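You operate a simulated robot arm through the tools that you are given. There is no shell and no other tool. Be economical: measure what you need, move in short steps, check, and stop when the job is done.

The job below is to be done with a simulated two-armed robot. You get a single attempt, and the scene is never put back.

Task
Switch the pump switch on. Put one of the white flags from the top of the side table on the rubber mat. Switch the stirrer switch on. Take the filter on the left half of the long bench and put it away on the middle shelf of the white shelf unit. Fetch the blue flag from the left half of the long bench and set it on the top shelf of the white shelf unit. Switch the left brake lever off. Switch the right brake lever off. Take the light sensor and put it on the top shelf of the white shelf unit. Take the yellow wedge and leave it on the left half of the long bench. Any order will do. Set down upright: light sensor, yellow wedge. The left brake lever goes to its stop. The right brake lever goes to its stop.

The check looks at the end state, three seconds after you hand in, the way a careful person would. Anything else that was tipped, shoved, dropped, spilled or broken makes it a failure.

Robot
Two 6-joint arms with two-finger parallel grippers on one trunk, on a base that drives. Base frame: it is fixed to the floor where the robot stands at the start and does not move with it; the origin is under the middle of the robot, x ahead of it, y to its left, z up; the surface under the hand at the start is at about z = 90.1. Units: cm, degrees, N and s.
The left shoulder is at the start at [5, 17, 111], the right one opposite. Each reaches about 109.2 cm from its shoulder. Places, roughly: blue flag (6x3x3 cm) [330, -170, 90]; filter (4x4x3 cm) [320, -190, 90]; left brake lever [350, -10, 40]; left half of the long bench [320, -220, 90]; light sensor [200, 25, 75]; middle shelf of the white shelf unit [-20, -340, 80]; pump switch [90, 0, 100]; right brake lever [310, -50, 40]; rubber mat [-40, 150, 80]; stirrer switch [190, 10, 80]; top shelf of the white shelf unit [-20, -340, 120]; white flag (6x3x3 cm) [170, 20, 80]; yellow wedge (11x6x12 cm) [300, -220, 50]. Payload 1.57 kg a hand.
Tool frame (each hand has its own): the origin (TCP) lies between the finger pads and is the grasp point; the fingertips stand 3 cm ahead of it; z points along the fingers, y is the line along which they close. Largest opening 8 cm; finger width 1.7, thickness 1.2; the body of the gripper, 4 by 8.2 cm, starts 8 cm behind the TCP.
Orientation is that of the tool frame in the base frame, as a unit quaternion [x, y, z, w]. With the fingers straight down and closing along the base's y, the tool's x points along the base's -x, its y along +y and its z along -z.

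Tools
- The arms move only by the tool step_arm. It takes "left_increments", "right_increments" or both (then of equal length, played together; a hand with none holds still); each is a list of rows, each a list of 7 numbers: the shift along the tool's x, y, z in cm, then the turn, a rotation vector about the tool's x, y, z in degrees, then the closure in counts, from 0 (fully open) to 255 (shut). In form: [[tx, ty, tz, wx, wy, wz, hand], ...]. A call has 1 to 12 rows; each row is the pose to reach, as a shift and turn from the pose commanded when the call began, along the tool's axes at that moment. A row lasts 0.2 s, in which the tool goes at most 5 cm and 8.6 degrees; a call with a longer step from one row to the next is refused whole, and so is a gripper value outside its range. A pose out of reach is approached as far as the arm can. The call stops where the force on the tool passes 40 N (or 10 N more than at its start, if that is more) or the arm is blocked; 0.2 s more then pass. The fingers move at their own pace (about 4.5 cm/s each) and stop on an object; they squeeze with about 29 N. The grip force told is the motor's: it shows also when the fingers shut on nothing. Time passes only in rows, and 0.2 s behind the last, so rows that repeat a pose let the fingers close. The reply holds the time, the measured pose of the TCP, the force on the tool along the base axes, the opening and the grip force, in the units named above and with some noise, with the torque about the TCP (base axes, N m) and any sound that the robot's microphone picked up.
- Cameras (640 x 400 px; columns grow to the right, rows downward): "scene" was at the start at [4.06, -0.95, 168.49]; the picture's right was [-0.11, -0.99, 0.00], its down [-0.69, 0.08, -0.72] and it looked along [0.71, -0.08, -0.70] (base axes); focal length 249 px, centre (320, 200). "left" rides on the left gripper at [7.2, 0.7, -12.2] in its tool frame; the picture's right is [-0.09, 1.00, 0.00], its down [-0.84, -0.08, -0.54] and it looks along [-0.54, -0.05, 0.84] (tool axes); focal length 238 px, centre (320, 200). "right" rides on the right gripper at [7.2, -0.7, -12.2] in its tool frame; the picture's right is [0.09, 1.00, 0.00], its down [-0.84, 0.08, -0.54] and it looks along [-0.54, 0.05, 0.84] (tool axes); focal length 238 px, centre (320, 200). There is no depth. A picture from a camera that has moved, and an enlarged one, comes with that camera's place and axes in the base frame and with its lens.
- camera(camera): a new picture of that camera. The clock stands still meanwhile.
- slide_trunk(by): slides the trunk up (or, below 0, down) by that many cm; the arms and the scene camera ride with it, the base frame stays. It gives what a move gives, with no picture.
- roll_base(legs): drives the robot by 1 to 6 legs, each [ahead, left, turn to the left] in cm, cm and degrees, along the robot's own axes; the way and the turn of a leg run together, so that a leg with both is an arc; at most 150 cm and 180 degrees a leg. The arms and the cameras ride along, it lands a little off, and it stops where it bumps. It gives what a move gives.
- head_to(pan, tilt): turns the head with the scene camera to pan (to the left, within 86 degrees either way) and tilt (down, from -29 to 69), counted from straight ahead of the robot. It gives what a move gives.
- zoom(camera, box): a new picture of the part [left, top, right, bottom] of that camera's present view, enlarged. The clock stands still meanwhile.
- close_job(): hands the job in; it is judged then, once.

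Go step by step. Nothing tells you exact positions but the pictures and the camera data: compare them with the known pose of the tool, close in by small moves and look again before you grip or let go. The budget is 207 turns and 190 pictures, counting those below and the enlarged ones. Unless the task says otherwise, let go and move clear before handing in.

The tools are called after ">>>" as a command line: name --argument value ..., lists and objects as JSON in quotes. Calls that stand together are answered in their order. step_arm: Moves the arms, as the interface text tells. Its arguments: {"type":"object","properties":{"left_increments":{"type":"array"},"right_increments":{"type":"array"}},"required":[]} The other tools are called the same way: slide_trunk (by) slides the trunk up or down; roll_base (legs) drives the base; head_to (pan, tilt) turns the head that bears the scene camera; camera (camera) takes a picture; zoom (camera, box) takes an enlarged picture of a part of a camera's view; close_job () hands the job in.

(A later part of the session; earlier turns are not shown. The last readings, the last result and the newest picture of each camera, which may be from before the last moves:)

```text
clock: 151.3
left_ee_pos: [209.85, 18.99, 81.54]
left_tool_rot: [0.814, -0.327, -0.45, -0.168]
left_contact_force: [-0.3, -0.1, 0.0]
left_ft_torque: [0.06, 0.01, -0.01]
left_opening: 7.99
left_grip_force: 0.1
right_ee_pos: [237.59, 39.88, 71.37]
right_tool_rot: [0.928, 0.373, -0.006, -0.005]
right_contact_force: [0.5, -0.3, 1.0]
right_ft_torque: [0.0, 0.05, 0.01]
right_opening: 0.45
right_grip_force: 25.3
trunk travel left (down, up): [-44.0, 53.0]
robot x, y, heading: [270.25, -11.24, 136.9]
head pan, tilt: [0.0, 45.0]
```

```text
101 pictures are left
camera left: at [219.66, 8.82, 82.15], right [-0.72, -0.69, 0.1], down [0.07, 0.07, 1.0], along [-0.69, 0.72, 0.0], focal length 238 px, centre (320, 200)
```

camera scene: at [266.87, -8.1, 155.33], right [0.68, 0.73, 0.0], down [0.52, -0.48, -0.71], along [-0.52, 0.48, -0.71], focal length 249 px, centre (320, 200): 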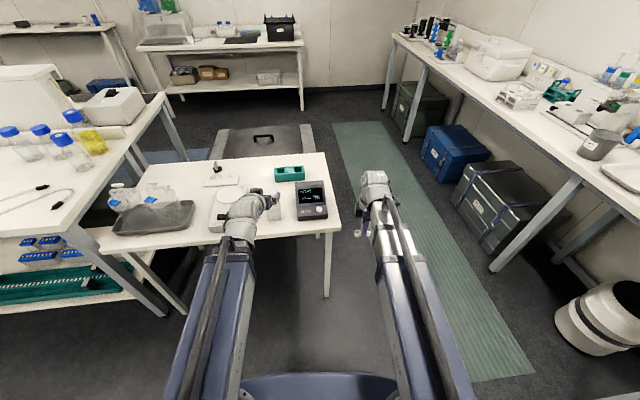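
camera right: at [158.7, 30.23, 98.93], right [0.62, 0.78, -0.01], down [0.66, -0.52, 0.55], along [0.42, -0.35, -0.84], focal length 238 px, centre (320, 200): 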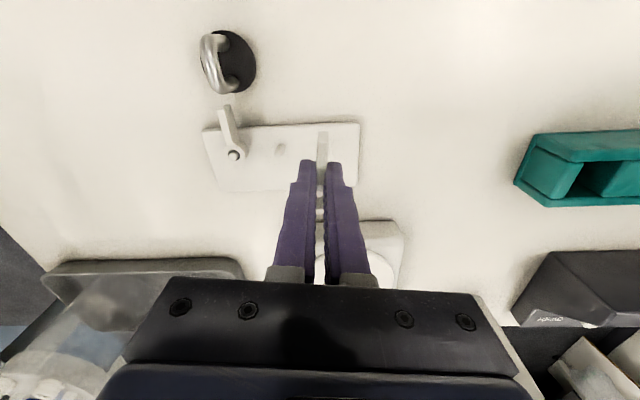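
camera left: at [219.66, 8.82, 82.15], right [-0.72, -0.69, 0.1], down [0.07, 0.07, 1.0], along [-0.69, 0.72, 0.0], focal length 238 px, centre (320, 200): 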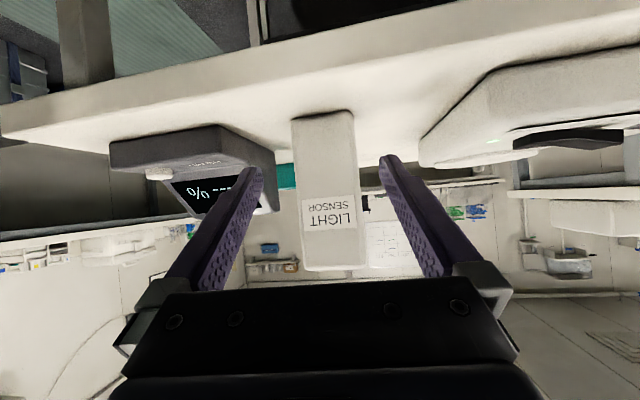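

Aligned. Advance 10.5 cm along the hand's heading.

>>> step_arm --left_increments '[[-1.9, 0.1, 2.9, 0, 0, 0, 0], [-3.8, 0.2, 5.9, 0, 0, 0, 0], [-5.6, 0.2, 8.8, 0, 0, 0, 0], [-5.6, 0.2, 8.8, 0, 0, 0, 0]]'

>>> camera --camera "left"

>>> zoom --camera "scene" --box '[180, 150, 340, 270]'

```text
clock: 152.3
left_ee_pos: [202.07, 25.97, 81.63]
left_tool_rot: [0.814, -0.327, -0.45, -0.169]
left_contact_force: [-1.0, -0.4, 0.3]
left_ft_torque: [0.03, 0.02, -0.03]
left_opening: 8.0
left_grip_force: 0.0
right_ee_pos: [237.7, 39.92, 71.47]
right_tool_rot: [0.928, 0.373, -0.006, -0.006]
right_contact_force: [-0.5, 0.3, -0.6]
right_ft_torque: [0.02, 0.0, 0.01]
right_opening: 0.48
right_grip_force: 25.1
trunk travel left (down, up): [-44.0, 53.0]
robot x, y, heading: [269.72, -11.09, 137.3]
head pan, tilt: [0.0, 45.0]
```

```text
100 pictures are left
camera left: at [211.86, 15.83, 82.13], right [-0.72, -0.69, 0.1], down [0.07, 0.07, 1.0], along [-0.69, 0.72, 0.0], focal length 238 px, centre (320, 200)
```

left: 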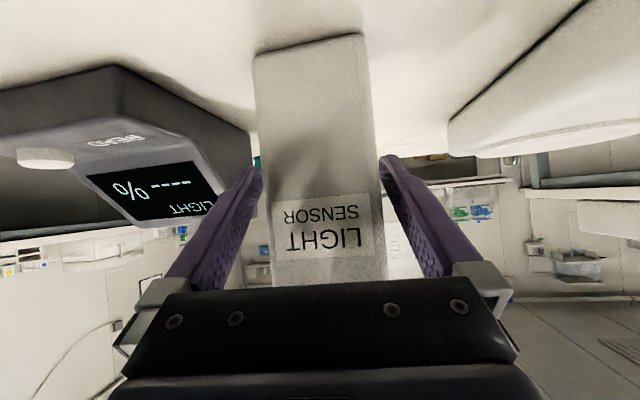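

```text
3.33 times, centred on (260, 210) of scene
camera zoom: at [266.86, -8.09, 139.83], right [0.68, 0.73, 0.0], down [0.52, -0.48, -0.71], along [-0.52, 0.48, -0.71], focal length 830 px, centre (520, 167)
```

zoom: 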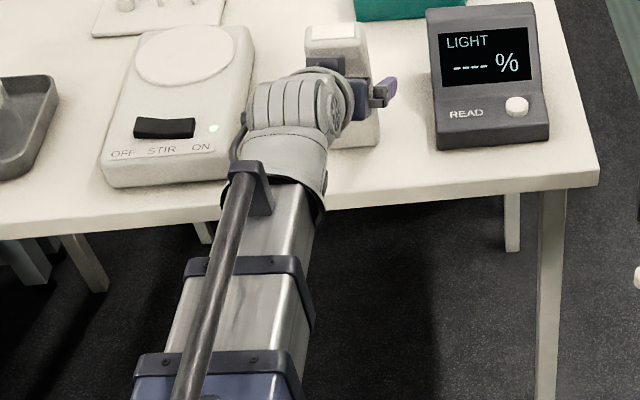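

The sensor stands between the fingers. Close.

>>> step_arm --left_increments '[[0, 0, 0, 0, 0, 0, 120], [0, 0, 0, 0, 0, 0, 255], [0, 0, 0, 0, 0, 0, 255], [0, 0, 0, 0, 0, 0, 255]]'

>>> slide_trunk --by 4

>>> camera --camera "left"

```text
clock: 153.3
left_ee_pos: [202.09, 26.04, 81.61]
left_tool_rot: [0.814, -0.328, -0.449, -0.17]
left_contact_force: [0.1, -0.1, 1.6]
left_ft_torque: [0.12, -0.02, 0.01]
left_opening: 6.17
left_grip_force: 28.8
right_ee_pos: [237.63, 39.81, 71.44]
right_tool_rot: [0.928, 0.373, -0.006, -0.005]
right_contact_force: [0.3, 0.2, -0.5]
right_ft_torque: [0.0, -0.05, -0.01]
right_opening: 0.45
right_grip_force: 24.9
trunk travel left (down, up): [-44.0, 53.0]
robot x, y, heading: [269.99, -10.87, 137.3]
head pan, tilt: [0.0, 45.0]
```

```text
clock: 154.2
left_ee_pos: [202.08, 26.04, 85.65]
left_tool_rot: [0.814, -0.328, -0.449, -0.169]
left_contact_force: [-0.3, 0.8, -3.6]
left_ft_torque: [0.0, -0.03, -0.03]
left_opening: 6.21
left_grip_force: 28.8
right_ee_pos: [237.67, 39.97, 75.43]
right_tool_rot: [0.928, 0.373, -0.005, -0.004]
right_contact_force: [-0.1, 0.1, -0.1]
right_ft_torque: [0.01, -0.01, -0.01]
right_opening: 0.43
right_grip_force: 25.1
trunk travel left (down, up): [-48.0, 49.0]
robot x, y, heading: [270.27, -10.74, 137.4]
head pan, tilt: [0.0, 45.0]
```

```text
98 pictures are left
camera left: at [211.85, 15.83, 86.11], right [-0.72, -0.69, 0.1], down [0.07, 0.07, 1.0], along [-0.69, 0.72, 0.0], focal length 238 px, centre (320, 200)
```

left: 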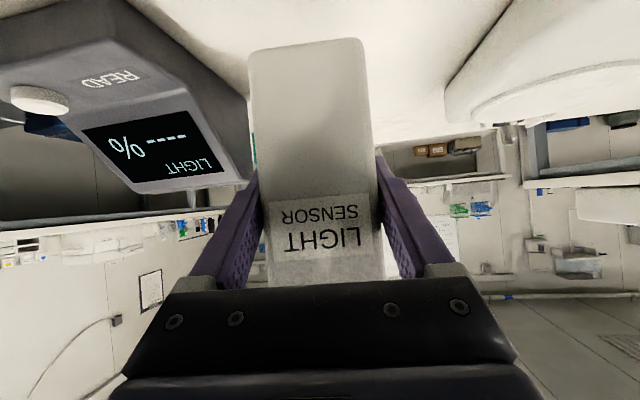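

Sensor held firmly. Raise everything and drive (keeping heading) around the table end toward the rubber mat bench.

>>> slide_trunk --by 40

>>> roll_base --legs '[[44.4, -55.6, 0], [106, -4.3, 0], [93.8, 45.8, 0], [17, 103, 0]]'

>>> camera --camera "scene"

```text
clock: 158.0
left_ee_pos: [202.03, 25.9, 125.57]
left_tool_rot: [0.813, -0.327, -0.45, -0.17]
left_contact_force: [0.5, -0.6, -3.3]
left_ft_torque: [0.02, 0.01, 0.0]
left_opening: 6.2
left_grip_force: 28.8
right_ee_pos: [237.68, 39.87, 115.45]
right_tool_rot: [0.928, 0.373, -0.006, -0.005]
right_contact_force: [-0.1, 1.0, 0.1]
right_ft_torque: [0.01, -0.02, 0.0]
right_opening: 0.44
right_grip_force: 25.0
trunk travel left (down, up): [-88.0, 9.0]
robot x, y, heading: [270.26, -11.02, 137.1]
head pan, tilt: [0.0, 45.0]
```

```text
clock: 177.0
left_ee_pos: [-51.26, 128.79, 125.57]
left_tool_rot: [0.821, -0.307, -0.454, -0.159]
left_contact_force: [-0.7, -0.6, -2.4]
left_ft_torque: [0.01, -0.02, -0.02]
left_opening: 6.15
left_grip_force: 28.8
right_ee_pos: [-16.27, 144.46, 115.49]
right_tool_rot: [0.918, 0.397, -0.005, -0.004]
right_contact_force: [0.3, -0.2, -1.2]
right_ft_torque: [-0.01, -0.05, -0.02]
right_opening: 0.47
right_grip_force: 25.3
trunk travel left (down, up): [-88.0, 9.0]
robot x, y, heading: [18.44, 95.39, 140.2]
head pan, tilt: [0.0, 45.0]
```

```text
97 pictures are left
camera scene: at [15.28, 98.04, 183.83], right [0.64, 0.77, 0.0], down [0.54, -0.45, -0.71], along [-0.54, 0.45, -0.71], focal length 249 px, centre (320, 200)
```

scene: 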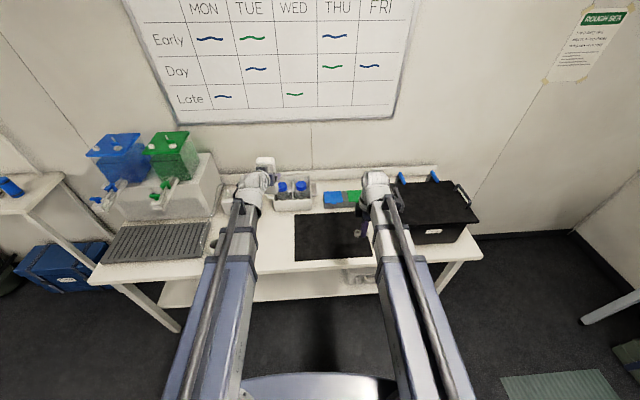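

The mat is at robot-frame (81 ahead, 8 right). To keep the left hand with the sensor off the bench, I back up 11 cm, retract the left hand and extend the right hand over the mat.

>>> roll_base --legs '[[-11, 0, 0]]'

>>> step_arm --left_increments '[[1.6, 0, -2.5, 0, 0, 0, 255], [3.2, 0, -5, 0, 0, 0, 255], [4.9, 0, -7.6, 0, 0, 0, 255], [4.9, 0, -7.6, 0, 0, 0, 255], [4.9, 0, -7.6, 0, 0, 0, 255], [4.9, 0, -7.6, 0, 0, 0, 255], [4.9, 0, -7.6, 0, 0, 0, 255]]' --right_increments '[[0, -4, 0, 0, 0, 0, 255], [-1, -8, 0, 0, 0, 0, 255], [-2, -12, 0, 0, 0, 0, 255], [-3, -16, 0, 0, 0, 0, 255], [-4, -20, 0, 0, 0, 0, 255], [-5, -24, 0, 0, 0, 0, 255], [-5, -26, 0, 0, 0, 0, 255]]'

>>> slide_trunk --by -20

>>> camera --camera "right"

>>> camera --camera "scene"

```text
clock: 178.2
left_ee_pos: [-42.71, 121.67, 125.7]
left_tool_rot: [0.822, -0.306, -0.454, -0.157]
left_contact_force: [0.5, 0.5, -3.4]
left_ft_torque: [0.01, 0.04, 0.01]
left_opening: 6.18
left_grip_force: 29.2
right_ee_pos: [-7.75, 137.31, 115.62]
right_tool_rot: [0.918, 0.398, -0.005, -0.005]
right_contact_force: [0.2, -0.4, 0.4]
right_ft_torque: [0.02, 0.01, 0.0]
right_opening: 0.46
right_grip_force: 24.8
trunk travel left (down, up): [-88.0, 9.0]
robot x, y, heading: [27.1, 88.4, 140.3]
head pan, tilt: [0.0, 45.0]
```

```text
clock: 179.8
left_ee_pos: [-35.77, 115.86, 125.48]
left_tool_rot: [0.822, -0.307, -0.453, -0.158]
left_contact_force: [-0.4, 0.2, -2.2]
left_ft_torque: [0.0, 0.03, 0.0]
left_opening: 6.2
left_grip_force: 28.8
right_ee_pos: [-30.2, 151.54, 115.45]
right_tool_rot: [0.918, 0.397, -0.006, -0.005]
right_contact_force: [-0.2, 0.6, -0.3]
right_ft_torque: [-0.01, -0.01, 0.0]
right_opening: 0.44
right_grip_force: 25.3
right hand out of reach, approached as far as the arm can: row 3
trunk travel left (down, up): [-88.0, 9.0]
robot x, y, heading: [27.32, 88.28, 140.3]
head pan, tilt: [0.0, 45.0]
```

```text
clock: 181.9
left_ee_pos: [-35.86, 115.96, 105.54]
left_tool_rot: [0.822, -0.307, -0.454, -0.158]
left_contact_force: [0.3, 0.2, -1.9]
left_ft_torque: [-0.02, -0.01, -0.01]
left_opening: 6.18
left_grip_force: 29.0
right_ee_pos: [-30.31, 151.39, 95.47]
right_tool_rot: [0.918, 0.397, -0.006, -0.005]
right_contact_force: [-0.2, -0.1, 0.2]
right_ft_torque: [0.0, 0.01, 0.0]
right_opening: 0.45
right_grip_force: 25.2
trunk travel left (down, up): [-68.0, 29.0]
robot x, y, heading: [27.37, 88.43, 140.0]
head pan, tilt: [0.0, 45.0]
```

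```text
96 pictures are left
camera right: at [-25.54, 157.14, 107.45], right [0.79, -0.61, -0.01], down [-0.51, -0.67, 0.55], along [-0.35, -0.42, -0.84], focal length 238 px, centre (320, 200)
```

right: 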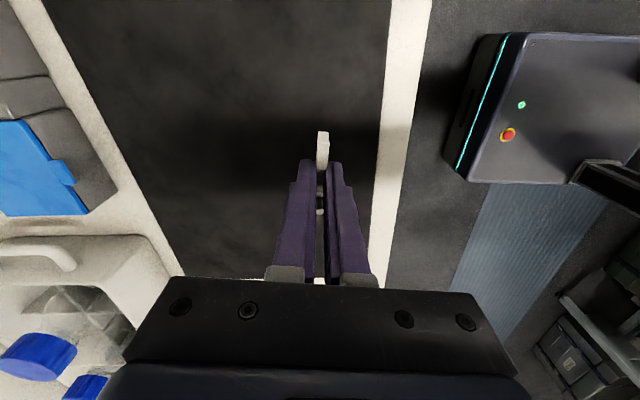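

```text
95 pictures are left
camera scene: at [23.75, 91.06, 163.83], right [0.64, 0.77, 0.0], down [0.54, -0.45, -0.71], along [-0.54, 0.45, -0.71], focal length 249 px, centre (320, 200)
```

scene: 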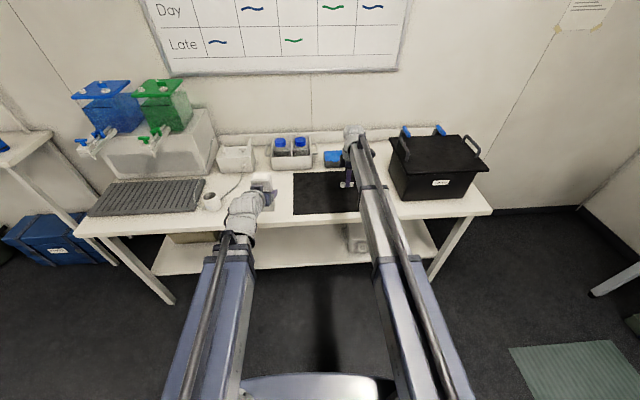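

Flag is ~8 cm inside the mat's near edge, good. Lower to just above the mat.

>>> slide_trunk --by -10

>>> camera --camera "right"

```text
clock: 183.3
left_ee_pos: [-35.84, 115.83, 95.75]
left_tool_rot: [0.822, -0.307, -0.453, -0.158]
left_contact_force: [0.4, 0.5, -3.3]
left_ft_torque: [-0.02, 0.02, 0.0]
left_opening: 6.19
left_grip_force: 28.8
right_ee_pos: [-30.17, 151.4, 85.73]
right_tool_rot: [0.918, 0.397, -0.007, -0.006]
right_contact_force: [-3.7, 5.1, 19.9]
right_ft_torque: [0.11, 0.04, 0.0]
right_opening: 0.45
right_grip_force: 25.2
trunk travel left (down, up): [-58.0, 39.0]
robot x, y, heading: [26.75, 88.19, 140.2]
head pan, tilt: [0.0, 45.0]
```

```text
94 pictures are left
camera right: at [-25.5, 157.11, 97.58], right [0.79, -0.61, -0.02], down [-0.51, -0.67, 0.55], along [-0.35, -0.42, -0.84], focal length 238 px, centre (320, 200)
```

right: 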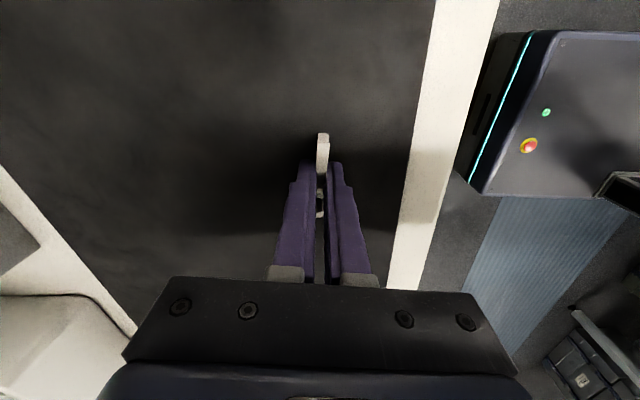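

Contact (20 N): the flag is on the mat. Ease up a hair and open.

>>> slide_trunk --by 0.3

>>> step_arm --right_increments '[[0, 0, 0, 0, 0, 0, 200], [0, 0, 0, 0, 0, 0, 150], [0, 0, 0, 0, 0, 0, 120], [0, 0, 0, 0, 0, 0, 120]]'

>>> slide_trunk --by 10

>>> camera --camera "right"

```text
clock: 183.8
left_ee_pos: [-35.94, 115.92, 95.77]
left_tool_rot: [0.822, -0.307, -0.453, -0.158]
left_contact_force: [-1.0, 0.2, -2.1]
left_ft_torque: [0.02, 0.02, -0.01]
left_opening: 6.19
left_grip_force: 28.9
right_ee_pos: [-30.2, 151.43, 85.65]
right_tool_rot: [0.918, 0.397, -0.006, -0.004]
right_contact_force: [0.2, 0.2, -0.2]
right_ft_torque: [0.01, 0.01, 0.03]
right_opening: 0.43
right_grip_force: 24.5
trunk travel left (down, up): [-58.3, 38.7]
robot x, y, heading: [27.19, 88.37, 140.0]
head pan, tilt: [0.0, 45.0]
```

```text
clock: 184.8
left_ee_pos: [-36.0, 116.0, 95.87]
left_tool_rot: [0.821, -0.307, -0.454, -0.159]
left_contact_force: [0.9, -0.7, -2.5]
left_ft_torque: [0.01, 0.0, 0.0]
left_opening: 6.17
left_grip_force: 29.3
right_ee_pos: [-30.33, 151.45, 85.72]
right_tool_rot: [0.918, 0.397, -0.006, -0.005]
right_contact_force: [0.0, 0.3, 0.2]
right_ft_torque: [-0.02, 0.0, 0.0]
right_opening: 4.19
right_grip_force: 0.1
trunk travel left (down, up): [-58.3, 38.7]
robot x, y, heading: [27.21, 88.18, 140.1]
head pan, tilt: [0.0, 45.0]
```

```text
clock: 186.1
left_ee_pos: [-35.85, 116.01, 105.77]
left_tool_rot: [0.822, -0.307, -0.453, -0.158]
left_contact_force: [0.7, -0.2, -2.8]
left_ft_torque: [0.01, 0.03, 0.0]
left_opening: 6.19
left_grip_force: 29.3
right_ee_pos: [-30.22, 151.41, 95.77]
right_tool_rot: [0.918, 0.397, -0.006, -0.004]
right_contact_force: [-0.5, 0.5, -0.4]
right_ft_torque: [-0.01, 0.02, -0.01]
right_opening: 4.24
right_grip_force: 0.1
trunk travel left (down, up): [-68.3, 28.7]
robot x, y, heading: [26.99, 88.84, 140.2]
head pan, tilt: [0.0, 45.0]
```

```text
93 pictures are left
camera right: at [-25.56, 157.15, 107.73], right [0.79, -0.61, -0.01], down [-0.51, -0.67, 0.55], along [-0.35, -0.42, -0.84], focal length 238 px, centre (320, 200)
```

right: 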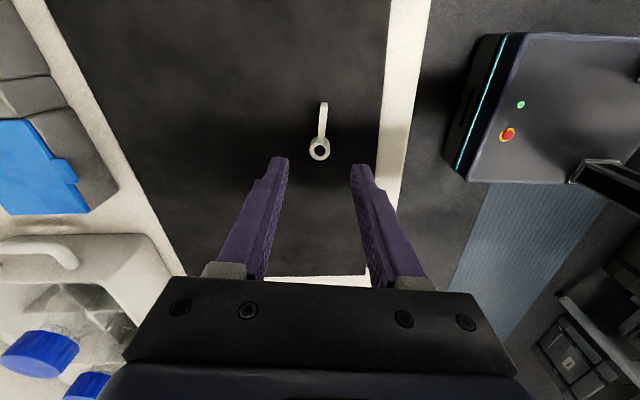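

Flag lies on the mat. Raise, retract the right hand, and go back the known way into the aisle, then turn down it toward the white shelf.

>>> slide_trunk --by 20

>>> step_arm --right_increments '[[0, 4, 0, 0, 0, 0, 120], [0, 8, 0, 0, 0, 0, 120], [0, 12, 0, 0, 0, 0, 120], [0, 16, 0, 0, 0, 0, 120], [0, 20, 0, 0, 0, 0, 120], [0, 24, 0, 0, 0, 0, 120]]'

>>> roll_base --legs '[[-6.7, -105.5, 0], [-95.9, -41.3, 0], [-105.7, 9.2, 0], [-33.8, 60.4, 0], [0, 0, 90]]'

>>> camera --camera "scene"

```text
clock: 188.3
left_ee_pos: [-35.93, 115.91, 125.84]
left_tool_rot: [0.821, -0.307, -0.454, -0.158]
left_contact_force: [-0.9, 0.0, -2.8]
left_ft_torque: [-0.03, 0.05, -0.01]
left_opening: 6.17
left_grip_force: 29.0
right_ee_pos: [-30.3, 151.45, 115.68]
right_tool_rot: [0.918, 0.397, -0.006, -0.005]
right_contact_force: [-0.4, -0.3, -0.5]
right_ft_torque: [-0.01, 0.01, -0.01]
right_opening: 4.22
right_grip_force: 0.0
trunk travel left (down, up): [-88.3, 8.7]
robot x, y, heading: [26.94, 88.2, 140.1]
head pan, tilt: [0.0, 45.0]
```

```text
clock: 189.7
left_ee_pos: [-35.74, 115.77, 125.94]
left_tool_rot: [0.822, -0.306, -0.454, -0.157]
left_contact_force: [-0.2, -0.5, -2.3]
left_ft_torque: [0.01, 0.03, 0.02]
left_opening: 6.19
left_grip_force: 28.5
right_ee_pos: [-12.69, 134.84, 115.76]
right_tool_rot: [0.918, 0.398, -0.005, -0.006]
right_contact_force: [0.6, 0.4, -0.6]
right_ft_torque: [0.03, 0.01, -0.03]
right_opening: 4.25
right_grip_force: 0.1
right hand out of reach, approached as far as the arm can: row 5
trunk travel left (down, up): [-88.3, 8.7]
robot x, y, heading: [26.9, 88.69, 139.9]
head pan, tilt: [0.0, 45.0]
```

```text
clock: 212.2
left_ee_pos: [236.76, -69.82, 125.89]
left_tool_rot: [0.794, 0.374, -0.429, 0.214]
left_contact_force: [0.1, -0.1, -2.6]
left_ft_torque: [0.01, 0.04, 0.01]
left_opening: 6.19
left_grip_force: 29.2
right_ee_pos: [217.23, -47.31, 115.67]
right_tool_rot: [0.358, 0.934, -0.008, 0.001]
right_contact_force: [0.7, -0.2, 0.6]
right_ft_torque: [-0.02, 0.01, 0.01]
right_opening: 4.23
right_grip_force: 0.0
trunk travel left (down, up): [-88.3, 8.7]
robot x, y, heading: [262.92, -6.72, -128.7]
head pan, tilt: [0.0, 45.0]
```

```text
92 pictures are left
camera scene: at [260.16, -9.6, 184.13], right [-0.78, 0.62, 0.0], down [0.44, 0.55, -0.71], along [-0.44, -0.55, -0.71], focal length 249 px, centre (320, 200)
```

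scene: 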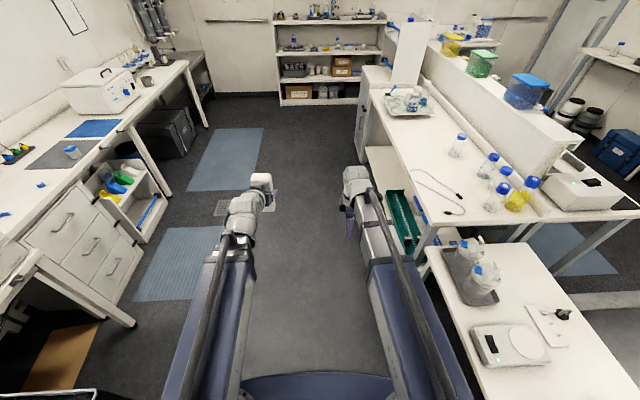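

Clear aisle to the shelf straight ahead (~410 cm). Drive 320 cm.

>>> roll_base --legs '[[150, 0, 0], [150, 0, -1], [18, 0, 0]]'

>>> head_to --pan 0 --tilt 35

>>> camera --camera "scene"

```text
clock: 227.7
left_ee_pos: [36.23, -313.58, 125.79]
left_tool_rot: [0.799, 0.361, -0.433, 0.207]
left_contact_force: [0.3, -0.3, -1.4]
left_ft_torque: [-0.02, -0.01, 0.02]
left_opening: 6.19
left_grip_force: 29.2
right_ee_pos: [17.39, -290.28, 115.54]
right_tool_rot: [0.372, 0.928, -0.006, 0.001]
right_contact_force: [0.2, 0.0, -0.2]
right_ft_torque: [0.02, 0.0, 0.03]
right_opening: 4.23
right_grip_force: 0.1
trunk travel left (down, up): [-88.3, 8.7]
robot x, y, heading: [63.67, -250.91, -130.0]
head pan, tilt: [0.0, 45.0]
```

```text
clock: 228.4
left_ee_pos: [36.28, -313.43, 125.87]
left_tool_rot: [0.799, 0.362, -0.433, 0.209]
left_contact_force: [0.2, -0.2, -2.1]
left_ft_torque: [-0.03, 0.03, 0.0]
left_opening: 6.17
left_grip_force: 28.9
right_ee_pos: [17.52, -290.21, 115.73]
right_tool_rot: [0.372, 0.928, -0.007, 0.0]
right_contact_force: [-0.2, 0.2, 0.4]
right_ft_torque: [-0.03, 0.0, 0.02]
right_opening: 4.25
right_grip_force: 0.0
trunk travel left (down, up): [-88.3, 8.7]
robot x, y, heading: [64.16, -250.78, -130.0]
head pan, tilt: [0.0, 35.0]
```

```text
91 pictures are left
camera scene: at [61.1, -254.36, 185.6], right [-0.76, 0.65, 0.0], down [0.37, 0.44, -0.82], along [-0.53, -0.63, -0.57], focal length 249 px, centre (320, 200)
```

scene: 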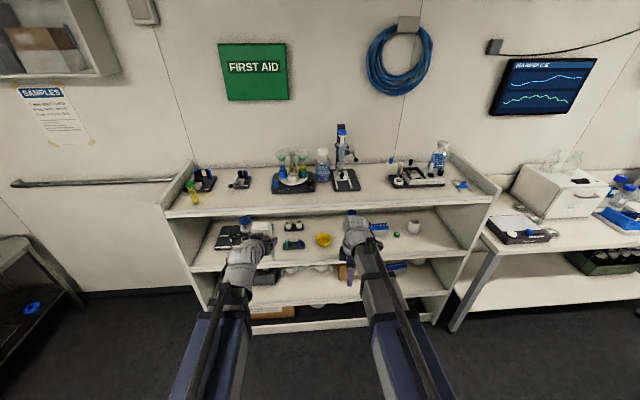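

At the shelf. The top shelf front strip is free (front edge ≈94 cm ahead). I raise 6 cm, drive 20 cm closer and extend the left hand toward a free spot at left≈28.

>>> slide_trunk --by 6

>>> roll_base --legs '[[20, 0, 0]]'

>>> step_arm --left_increments '[[0, 3, 0, 0, 0, 0, 255], [0, 6, 0, 0, 0, 0, 255], [-1.5, 9, 2.2, 0, 0, 0, 255], [-3.2, 9, 5, 0, 0, 0, 255], [-3.2, 9, 5, 0, 0, 0, 255]]'

>>> camera --camera "left"

>>> camera --camera "scene"

```text
clock: 229.4
left_ee_pos: [36.4, -313.44, 131.88]
left_tool_rot: [0.8, 0.362, -0.432, 0.208]
left_contact_force: [-0.1, -0.7, -3.0]
left_ft_torque: [-0.03, 0.03, -0.01]
left_opening: 6.19
left_grip_force: 28.9
right_ee_pos: [17.46, -290.24, 121.83]
right_tool_rot: [0.371, 0.929, -0.008, 0.0]
right_contact_force: [0.0, 0.2, 0.3]
right_ft_torque: [-0.01, 0.03, -0.03]
right_opening: 4.23
right_grip_force: 0.0
trunk travel left (down, up): [-94.3, 2.7]
robot x, y, heading: [64.32, -251.02, -130.3]
head pan, tilt: [0.0, 35.0]
```

```text
clock: 231.0
left_ee_pos: [23.65, -328.88, 131.78]
left_tool_rot: [0.799, 0.363, -0.432, 0.208]
left_contact_force: [-0.9, 0.1, -2.8]
left_ft_torque: [0.01, 0.01, 0.01]
left_opening: 6.18
left_grip_force: 29.0
right_ee_pos: [4.58, -305.76, 121.66]
right_tool_rot: [0.37, 0.929, -0.007, 0.001]
right_contact_force: [-0.2, -0.6, -0.2]
right_ft_torque: [0.0, -0.02, -0.02]
right_opening: 4.23
right_grip_force: 0.0
trunk travel left (down, up): [-94.3, 2.7]
robot x, y, heading: [51.7, -266.09, -129.8]
head pan, tilt: [0.0, 35.0]
```

```text
clock: 232.2
left_ee_pos: [26.52, -339.08, 131.97]
left_tool_rot: [0.798, 0.363, -0.432, 0.209]
left_contact_force: [0.5, 0.3, -2.8]
left_ft_torque: [0.0, -0.01, -0.01]
left_opening: 6.18
left_grip_force: 29.3
left hand out of reach, approached as far as the arm can: row 3
right_ee_pos: [4.82, -305.77, 121.78]
right_tool_rot: [0.37, 0.929, -0.007, 0.0]
right_contact_force: [0.4, -0.1, -0.1]
right_ft_torque: [0.02, 0.03, 0.01]
right_opening: 4.21
right_grip_force: 0.1
trunk travel left (down, up): [-94.3, 2.7]
robot x, y, heading: [51.24, -266.27, -130.0]
head pan, tilt: [0.0, 35.0]
```

```text
90 pictures are left
camera left: at [36.23, -328.8, 132.45], right [0.72, -0.68, 0.1], down [-0.07, 0.07, 1.0], along [-0.69, -0.73, 0.0], focal length 238 px, centre (320, 200)
```

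left: 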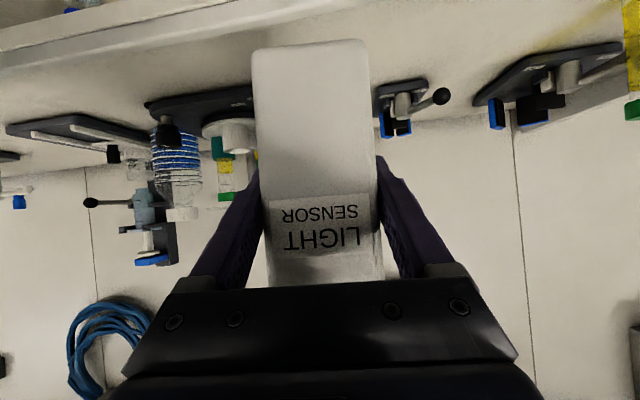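

```text
89 pictures are left
camera scene: at [48.33, -269.62, 191.61], right [-0.77, 0.64, 0.0], down [0.37, 0.44, -0.82], along [-0.53, -0.63, -0.57], focal length 249 px, centre (320, 200)
```

scene: 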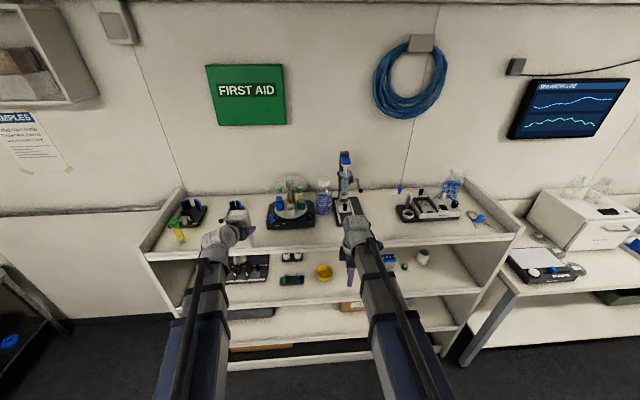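

Forward 12 cm puts the sensor between shelf edge and trays. Advance.

>>> step_arm --left_increments '[[-2, 0, 3.2, 0, 0, 0, 255], [-4.2, 0, 6.6, 0, 0, 0, 255], [-6.5, 0, 10.1, 0, 0, 0, 255], [-6.5, 0, 10.1, 0, 0, 0, 255]]'

>>> camera --camera "left"

>>> zoom --camera "scene" --box '[140, 160, 340, 285]'

```text
clock: 233.2
left_ee_pos: [18.89, -348.07, 131.91]
left_tool_rot: [0.798, 0.363, -0.434, 0.209]
left_contact_force: [0.4, 0.9, -2.5]
left_ft_torque: [0.0, 0.02, 0.05]
left_opening: 6.2
left_grip_force: 29.1
left hand out of reach, approached as far as the arm can: row 2
right_ee_pos: [4.83, -305.5, 121.83]
right_tool_rot: [0.369, 0.929, -0.008, 0.001]
right_contact_force: [0.2, -0.5, 1.0]
right_ft_torque: [0.0, 0.0, 0.0]
right_opening: 4.21
right_grip_force: 0.2
trunk travel left (down, up): [-94.3, 2.7]
robot x, y, heading: [51.82, -265.74, -129.9]
head pan, tilt: [0.0, 35.0]
```

```text
88 pictures are left
camera left: at [28.58, -337.86, 132.47], right [0.72, -0.68, 0.1], down [-0.07, 0.07, 1.0], along [-0.69, -0.73, 0.0], focal length 238 px, centre (320, 200)
```

left: 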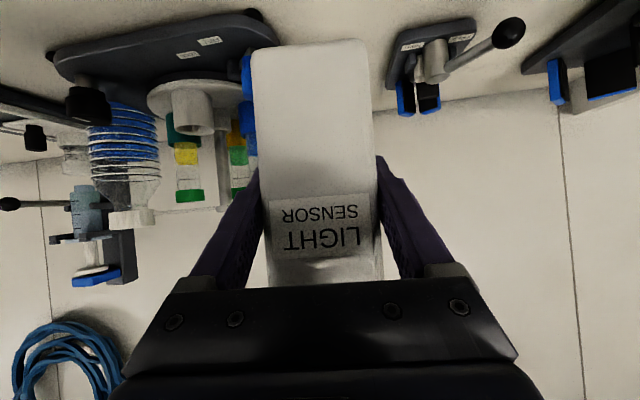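

```text
3.20 times, centred on (240, 222) of scene
camera zoom: at [48.32, -269.59, 191.61], right [-0.77, 0.64, 0.0], down [0.37, 0.44, -0.82], along [-0.53, -0.63, -0.57], focal length 797 px, centre (576, 128)
```

zoom: 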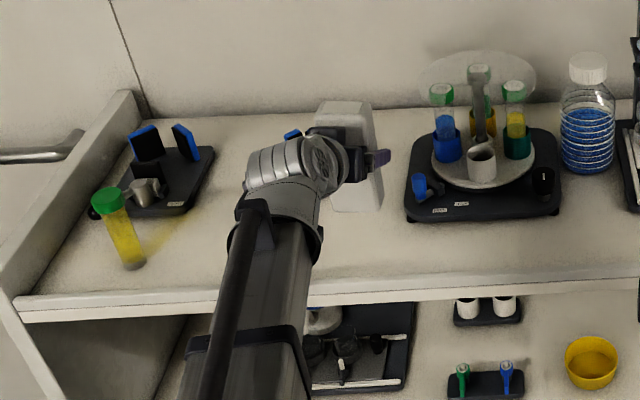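

Clear on all sides, ~5 cm in from the edge. Lower gently.

>>> slide_trunk --by -5

>>> camera --camera "left"

```text
clock: 234.1
left_ee_pos: [19.04, -348.23, 126.87]
left_tool_rot: [0.798, 0.363, -0.433, 0.209]
left_contact_force: [0.1, -0.7, -2.4]
left_ft_torque: [-0.01, 0.01, -0.02]
left_opening: 6.18
left_grip_force: 29.0
right_ee_pos: [4.66, -305.55, 116.66]
right_tool_rot: [0.37, 0.929, -0.008, 0.001]
right_contact_force: [-0.7, 0.3, 0.1]
right_ft_torque: [-0.01, 0.0, 0.01]
right_opening: 4.26
right_grip_force: 0.0
trunk travel left (down, up): [-89.3, 7.7]
robot x, y, heading: [51.27, -265.79, -130.1]
head pan, tilt: [0.0, 35.0]
```

```text
86 pictures are left
camera left: at [28.56, -337.91, 127.44], right [0.72, -0.68, 0.1], down [-0.07, 0.07, 1.0], along [-0.69, -0.73, 0.0], focal length 238 px, centre (320, 200)
```

left: 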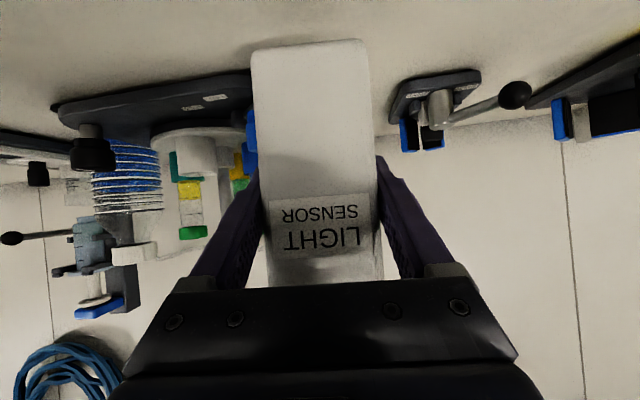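

>>> slide_trunk --by -1

>>> slide_trunk --by -0.6

```text
clock: 234.7
left_ee_pos: [18.96, -348.21, 125.97]
left_tool_rot: [0.799, 0.362, -0.434, 0.208]
left_contact_force: [1.0, 0.1, -2.8]
left_ft_torque: [0.04, 0.0, 0.02]
left_opening: 6.19
left_grip_force: 29.0
right_ee_pos: [4.85, -305.57, 115.74]
right_tool_rot: [0.369, 0.929, -0.008, 0.001]
right_contact_force: [0.2, 1.0, 0.2]
right_ft_torque: [0.02, 0.0, 0.02]
right_opening: 4.26
right_grip_force: 0.1
trunk travel left (down, up): [-88.3, 8.7]
robot x, y, heading: [51.57, -265.8, -130.2]
head pan, tilt: [0.0, 35.0]
```

```text
clock: 235.2
left_ee_pos: [18.83, -348.25, 125.32]
left_tool_rot: [0.798, 0.363, -0.433, 0.209]
left_contact_force: [0.0, 0.2, -2.8]
left_ft_torque: [0.02, 0.03, 0.04]
left_opening: 6.18
left_grip_force: 28.9
right_ee_pos: [4.75, -305.66, 115.15]
right_tool_rot: [0.371, 0.929, -0.008, 0.0]
right_contact_force: [0.7, 0.4, -0.2]
right_ft_torque: [0.04, 0.03, -0.02]
right_opening: 4.24
right_grip_force: 0.1
trunk travel left (down, up): [-87.7, 9.3]
robot x, y, heading: [51.23, -265.67, -130.1]
head pan, tilt: [0.0, 35.0]
```

>>> slide_trunk --by -0.6

>>> slide_trunk --by -0.6

>>> camera --camera "left"

```text
clock: 235.8
left_ee_pos: [18.9, -348.17, 124.68]
left_tool_rot: [0.799, 0.363, -0.433, 0.208]
left_contact_force: [0.0, 0.5, -2.6]
left_ft_torque: [0.01, 0.0, -0.01]
left_opening: 6.18
left_grip_force: 28.4
right_ee_pos: [4.88, -305.54, 114.53]
right_tool_rot: [0.37, 0.929, -0.008, 0.001]
right_contact_force: [-1.2, 0.2, -1.0]
right_ft_torque: [-0.02, 0.0, 0.01]
right_opening: 4.25
right_grip_force: 0.0
trunk travel left (down, up): [-87.1, 9.9]
robot x, y, heading: [51.37, -265.72, -130.1]
head pan, tilt: [0.0, 35.0]
```

```text
clock: 236.3
left_ee_pos: [18.98, -348.02, 124.04]
left_tool_rot: [0.799, 0.363, -0.432, 0.208]
left_contact_force: [0.0, 0.0, -2.7]
left_ft_torque: [0.03, 0.01, -0.01]
left_opening: 6.16
left_grip_force: 28.9
right_ee_pos: [4.79, -305.57, 114.01]
right_tool_rot: [0.37, 0.929, -0.008, 0.001]
right_contact_force: [-0.3, 1.0, -0.1]
right_ft_torque: [-0.05, -0.01, 0.04]
right_opening: 4.24
right_grip_force: 0.1
trunk travel left (down, up): [-86.5, 10.5]
robot x, y, heading: [51.62, -266.29, -130.0]
head pan, tilt: [0.0, 35.0]
```

```text
85 pictures are left
camera left: at [28.55, -337.91, 124.63], right [0.72, -0.68, 0.1], down [-0.07, 0.07, 1.0], along [-0.69, -0.73, 0.0], focal length 238 px, centre (320, 200)
```

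left: 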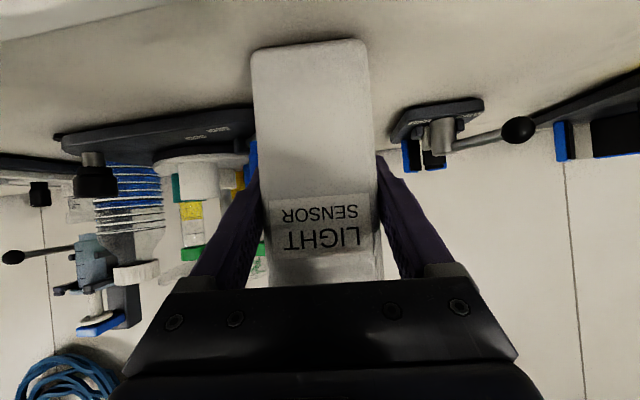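

>>> slide_trunk --by -0.5

>>> slide_trunk --by -0.5

>>> slide_trunk --by -0.4

```text
clock: 236.9
left_ee_pos: [18.8, -348.17, 123.66]
left_tool_rot: [0.797, 0.363, -0.434, 0.209]
left_contact_force: [-1.1, -1.4, 7.2]
left_ft_torque: [0.24, 0.17, 0.08]
left_opening: 6.2
left_grip_force: 29.1
right_ee_pos: [4.82, -305.53, 113.47]
right_tool_rot: [0.369, 0.929, -0.008, 0.001]
right_contact_force: [0.6, 0.2, 0.0]
right_ft_torque: [0.02, 0.02, 0.0]
right_opening: 4.24
right_grip_force: 0.1
trunk travel left (down, up): [-86.0, 11.0]
robot x, y, heading: [51.37, -265.73, -130.1]
head pan, tilt: [0.0, 35.0]
```

```text
clock: 237.4
left_ee_pos: [19.12, -348.04, 123.39]
left_tool_rot: [0.797, 0.363, -0.435, 0.211]
left_contact_force: [2.2, -5.5, 27.4]
left_ft_torque: [0.41, 0.31, 0.03]
left_opening: 6.18
left_grip_force: 28.8
right_ee_pos: [4.87, -305.35, 113.16]
right_tool_rot: [0.37, 0.929, -0.008, 0.001]
right_contact_force: [-0.8, -0.1, 0.2]
right_ft_torque: [-0.02, -0.01, -0.03]
right_opening: 4.26
right_grip_force: 0.1
trunk travel left (down, up): [-85.5, 11.5]
robot x, y, heading: [51.61, -266.04, -129.9]
head pan, tilt: [0.0, 35.0]
```

```text
clock: 237.9
left_ee_pos: [19.03, -348.06, 122.81]
left_tool_rot: [0.796, 0.363, -0.435, 0.211]
left_contact_force: [4.6, -3.8, 27.9]
left_ft_torque: [0.31, 0.41, 0.04]
left_opening: 6.21
left_grip_force: 29.1
right_ee_pos: [4.92, -305.38, 112.63]
right_tool_rot: [0.37, 0.929, -0.009, 0.0]
right_contact_force: [-0.4, -0.9, 0.8]
right_ft_torque: [0.03, 0.0, 0.01]
right_opening: 4.22
right_grip_force: 0.0
trunk travel left (down, up): [-85.1, 11.9]
robot x, y, heading: [51.59, -265.72, -129.9]
head pan, tilt: [0.0, 35.0]
```

The sensor rests on the shelf. Relax 0.4 cm, open, and withdraw straight back.

>>> slide_trunk --by 0.5

>>> step_arm --left_increments '[[0, 0, 0, 0, 0, 0, 60], [0, 0, 0, 0, 0, 0, 0], [0, 0, 0, 0, 0, 0, 0], [0, 0, 0, 0, 0, 0, 0], [2, 0, -3.2, 0, 0, 0, 0], [4.3, 0, -6.7, 0, 0, 0, 0], [6.5, 0, -10.1, 0, 0, 0, 0], [8.6, 0, -13.4, 0, 0, 0, 0]]'

>>> camera --camera "left"

>>> zoom --camera "scene" --box '[140, 160, 540, 320]'

```text
clock: 238.5
left_ee_pos: [18.8, -348.26, 123.15]
left_tool_rot: [0.799, 0.362, -0.432, 0.208]
left_contact_force: [-0.4, 0.0, -2.4]
left_ft_torque: [0.03, 0.01, -0.01]
left_opening: 6.2
left_grip_force: 29.1
right_ee_pos: [4.8, -305.54, 113.05]
right_tool_rot: [0.37, 0.929, -0.007, 0.001]
right_contact_force: [0.0, 0.9, 0.1]
right_ft_torque: [0.0, -0.05, -0.01]
right_opening: 4.22
right_grip_force: 0.0
trunk travel left (down, up): [-85.6, 11.4]
robot x, y, heading: [51.59, -266.24, -129.9]
head pan, tilt: [0.0, 35.0]
```

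```text
clock: 240.3
left_ee_pos: [29.19, -335.87, 123.27]
left_tool_rot: [0.798, 0.362, -0.434, 0.209]
left_contact_force: [-0.5, 1.2, -0.5]
left_ft_torque: [-0.02, 0.01, -0.02]
left_opening: 8.0
left_grip_force: 0.0
right_ee_pos: [4.89, -305.54, 113.18]
right_tool_rot: [0.37, 0.929, -0.008, 0.002]
right_contact_force: [-1.1, -0.2, 0.1]
right_ft_torque: [-0.01, 0.01, 0.05]
right_opening: 4.26
right_grip_force: 0.0
trunk travel left (down, up): [-85.6, 11.4]
robot x, y, heading: [52.05, -265.96, -130.1]
head pan, tilt: [0.0, 35.0]
```

```text
84 pictures are left
camera left: at [38.84, -325.61, 123.77], right [0.72, -0.68, 0.1], down [-0.07, 0.07, 1.0], along [-0.69, -0.73, 0.0], focal length 238 px, centre (320, 200)
```

left: 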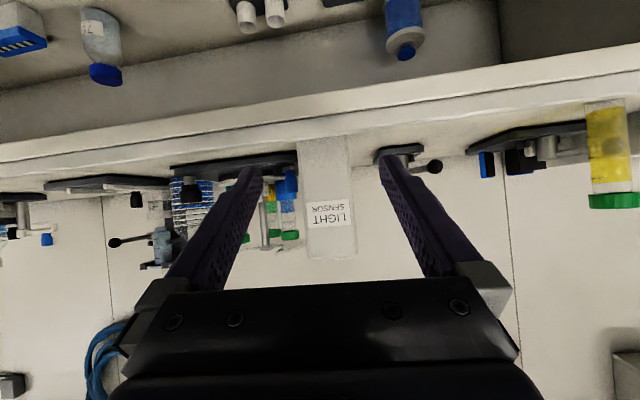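

```text
1.60 times, centred on (340, 240) of scene
camera zoom: at [48.3, -269.57, 182.91], right [-0.77, 0.64, 0.0], down [0.37, 0.44, -0.82], along [-0.53, -0.63, -0.57], focal length 398 px, centre (288, 136)
```

zoom: 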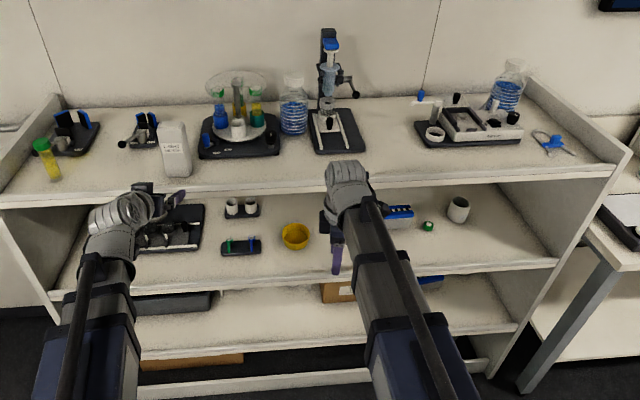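

Light sensor is upright on the top shelf. Now back up the aisle and turn to face the long bench.

>>> roll_base --legs '[[-25, 0, 0], [-150, 0, 0], [-40, 0, 0], [0, 0, 90]]'

>>> head_to --pan 0 --tilt 40

>>> camera --camera "scene"

```text
clock: 255.1
left_ee_pos: [260.46, -122.97, 123.19]
left_tool_rot: [0.313, 0.819, -0.162, 0.452]
left_contact_force: [-0.5, 0.3, -0.3]
left_ft_torque: [0.0, 0.02, -0.04]
left_opening: 8.01
left_grip_force: 0.0
right_ee_pos: [229.7, -147.01, 113.16]
right_tool_rot: [-0.389, 0.921, -0.006, 0.005]
right_contact_force: [0.0, -0.2, -0.4]
right_ft_torque: [-0.01, -0.01, -0.01]
right_opening: 4.21
right_grip_force: 0.0
trunk travel left (down, up): [-85.6, 11.4]
robot x, y, heading: [190.82, -100.01, -40.7]
head pan, tilt: [0.0, 35.0]
```

```text
clock: 255.8
left_ee_pos: [260.45, -122.91, 123.14]
left_tool_rot: [0.312, 0.82, -0.16, 0.453]
left_contact_force: [-0.7, -0.4, 0.2]
left_ft_torque: [0.03, 0.01, -0.04]
left_opening: 8.0
left_grip_force: 0.0
right_ee_pos: [229.75, -146.98, 113.07]
right_tool_rot: [-0.39, 0.921, -0.004, 0.006]
right_contact_force: [-0.1, -0.2, -0.5]
right_ft_torque: [0.03, 0.0, 0.0]
right_opening: 4.23
right_grip_force: 0.1
trunk travel left (down, up): [-85.6, 11.4]
robot x, y, heading: [190.77, -99.79, -40.7]
head pan, tilt: [0.0, 40.0]
```

```text
82 pictures are left
camera scene: at [193.94, -102.78, 182.16], right [-0.65, -0.76, 0.0], down [-0.49, 0.42, -0.77], along [0.58, -0.5, -0.64], focal length 249 px, centre (320, 200)
```

scene: 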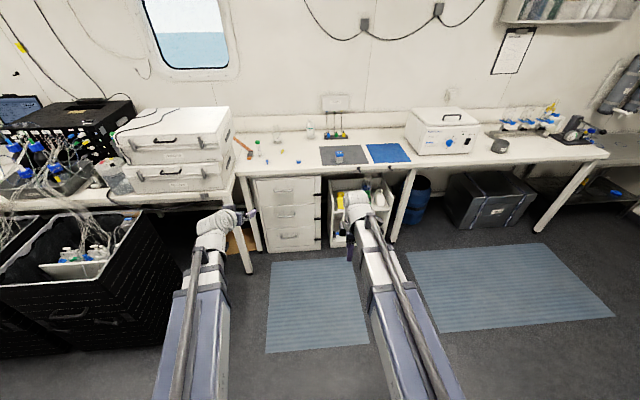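

>>> zoom --camera "scene" --box '[230, 110, 420, 230]'

>>> zoom --camera "scene" --box '[235, 130, 315, 180]'

```text
3.33 times, centred on (325, 170) of scene
camera zoom: at [193.94, -102.78, 182.16], right [-0.65, -0.76, 0.0], down [-0.49, 0.42, -0.77], along [0.58, -0.5, -0.64], focal length 830 px, centre (303, 300)
```

zoom: 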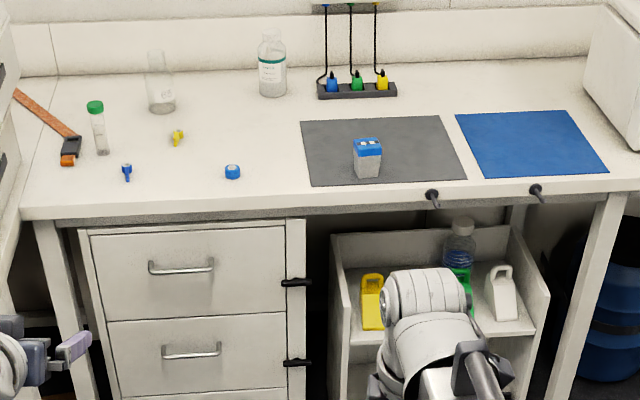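

```text
8.00 times, centred on (275, 155) of scene
camera zoom: at [193.94, -102.78, 182.16], right [-0.65, -0.76, 0.0], down [-0.49, 0.42, -0.77], along [0.58, -0.5, -0.64], focal length 1992 px, centre (680, 560)
```

zoom: 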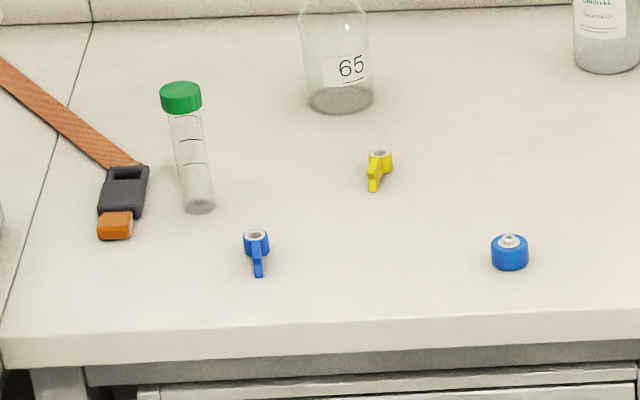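

I see the blue flag (332,-173), filter (317,-189), and the yellow wedge in the under-bench unit (302,-219). Wedge first with the left hand: lower to its height here, then drive in.

>>> slide_trunk --by -40

>>> slide_trunk --by -24

>>> roll_base --legs '[[0, -36, 0], [55, 0, 0]]'

>>> camera --camera "left"

>>> camera --camera "scene"

```text
clock: 259.6
left_ee_pos: [260.43, -123.05, 83.32]
left_tool_rot: [0.312, 0.82, -0.16, 0.452]
left_contact_force: [0.1, -0.4, 1.0]
left_ft_torque: [0.01, 0.0, 0.03]
left_opening: 8.0
left_grip_force: 0.1
right_ee_pos: [229.7, -146.9, 73.08]
right_tool_rot: [-0.389, 0.921, -0.005, 0.007]
right_contact_force: [-0.3, 0.2, 1.2]
right_ft_torque: [0.01, 0.03, 0.0]
right_opening: 4.21
right_grip_force: 0.0
trunk travel left (down, up): [-45.6, 51.4]
robot x, y, heading: [190.58, -99.5, -40.5]
head pan, tilt: [0.0, 40.0]
```

```text
clock: 262.1
left_ee_pos: [260.4, -122.89, 59.25]
left_tool_rot: [0.313, 0.819, -0.161, 0.453]
left_contact_force: [0.5, 0.5, -0.1]
left_ft_torque: [0.01, -0.02, 0.01]
left_opening: 7.99
left_grip_force: 0.1
right_ee_pos: [229.78, -146.99, 49.13]
right_tool_rot: [-0.39, 0.921, -0.005, 0.006]
right_contact_force: [0.5, 0.0, 0.6]
right_ft_torque: [-0.01, -0.01, -0.03]
right_opening: 4.25
right_grip_force: 0.1
trunk travel left (down, up): [-21.6, 75.4]
robot x, y, heading: [190.63, -99.69, -40.8]
head pan, tilt: [0.0, 40.0]
```

```text
clock: 267.2
left_ee_pos: [279.45, -186.19, 59.24]
left_tool_rot: [0.311, 0.82, -0.16, 0.454]
left_contact_force: [0.3, -0.5, 0.2]
left_ft_torque: [-0.03, 0.0, -0.02]
left_opening: 8.0
left_grip_force: 0.1
right_ee_pos: [248.8, -210.21, 48.96]
right_tool_rot: [-0.392, 0.92, -0.005, 0.005]
right_contact_force: [0.3, 0.2, 1.0]
right_ft_torque: [0.01, 0.0, 0.01]
right_opening: 4.22
right_grip_force: 0.1
trunk travel left (down, up): [-21.6, 75.4]
robot x, y, heading: [209.56, -163.28, -40.5]
head pan, tilt: [0.0, 40.0]
```

```text
79 pictures are left
camera left: at [269.2, -176.52, 59.74], right [0.69, 0.72, 0.1], down [-0.07, -0.07, 1.0], along [0.72, -0.69, 0.0], focal length 238 px, centre (320, 200)
```

left: 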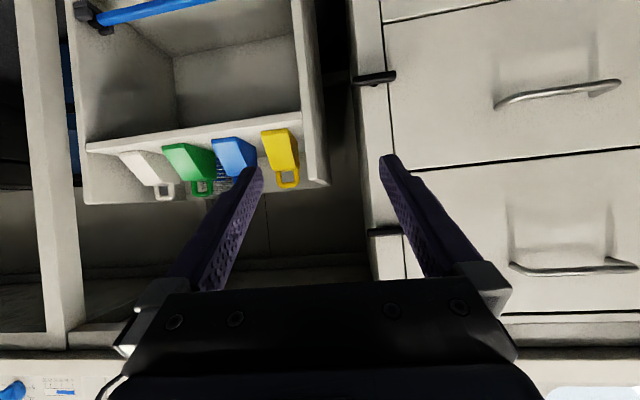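

```text
78 pictures are left
camera scene: at [212.92, -166.25, 118.15], right [-0.65, -0.76, 0.0], down [-0.49, 0.42, -0.77], along [0.58, -0.5, -0.64], focal length 249 px, centre (320, 200)
```

scene: 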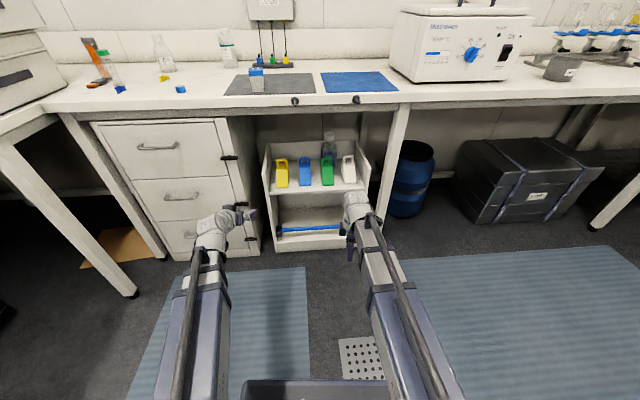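

>>> zoom --camera "scene" --box '[250, 120, 380, 210]'

>>> zoom --camera "left" --box '[80, 90, 340, 220]'

```text
4.44 times, centred on (315, 165) of scene
camera zoom: at [212.92, -166.25, 118.15], right [-0.65, -0.76, 0.0], down [-0.49, 0.42, -0.77], along [0.58, -0.5, -0.64], focal length 1106 px, centre (342, 356)
```

zoom: 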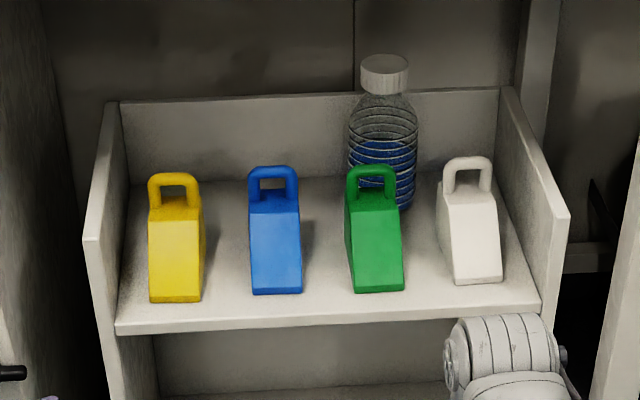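

```text
2.46 times, centred on (210, 155) of left
camera zoom: at [269.2, -176.52, 59.74], right [0.69, 0.72, 0.1], down [-0.07, -0.07, 1.0], along [0.72, -0.69, 0.0], focal length 587 px, centre (591, 311)
```

zoom: 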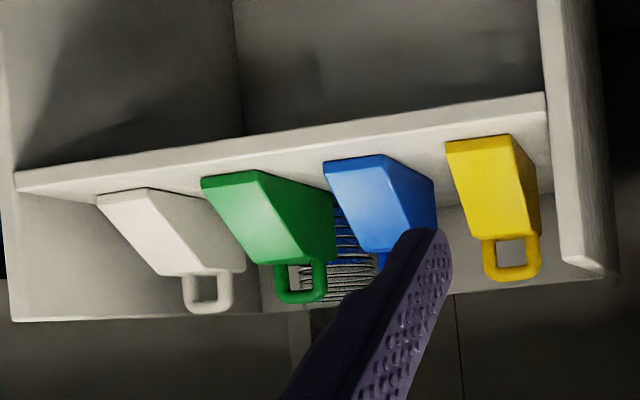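

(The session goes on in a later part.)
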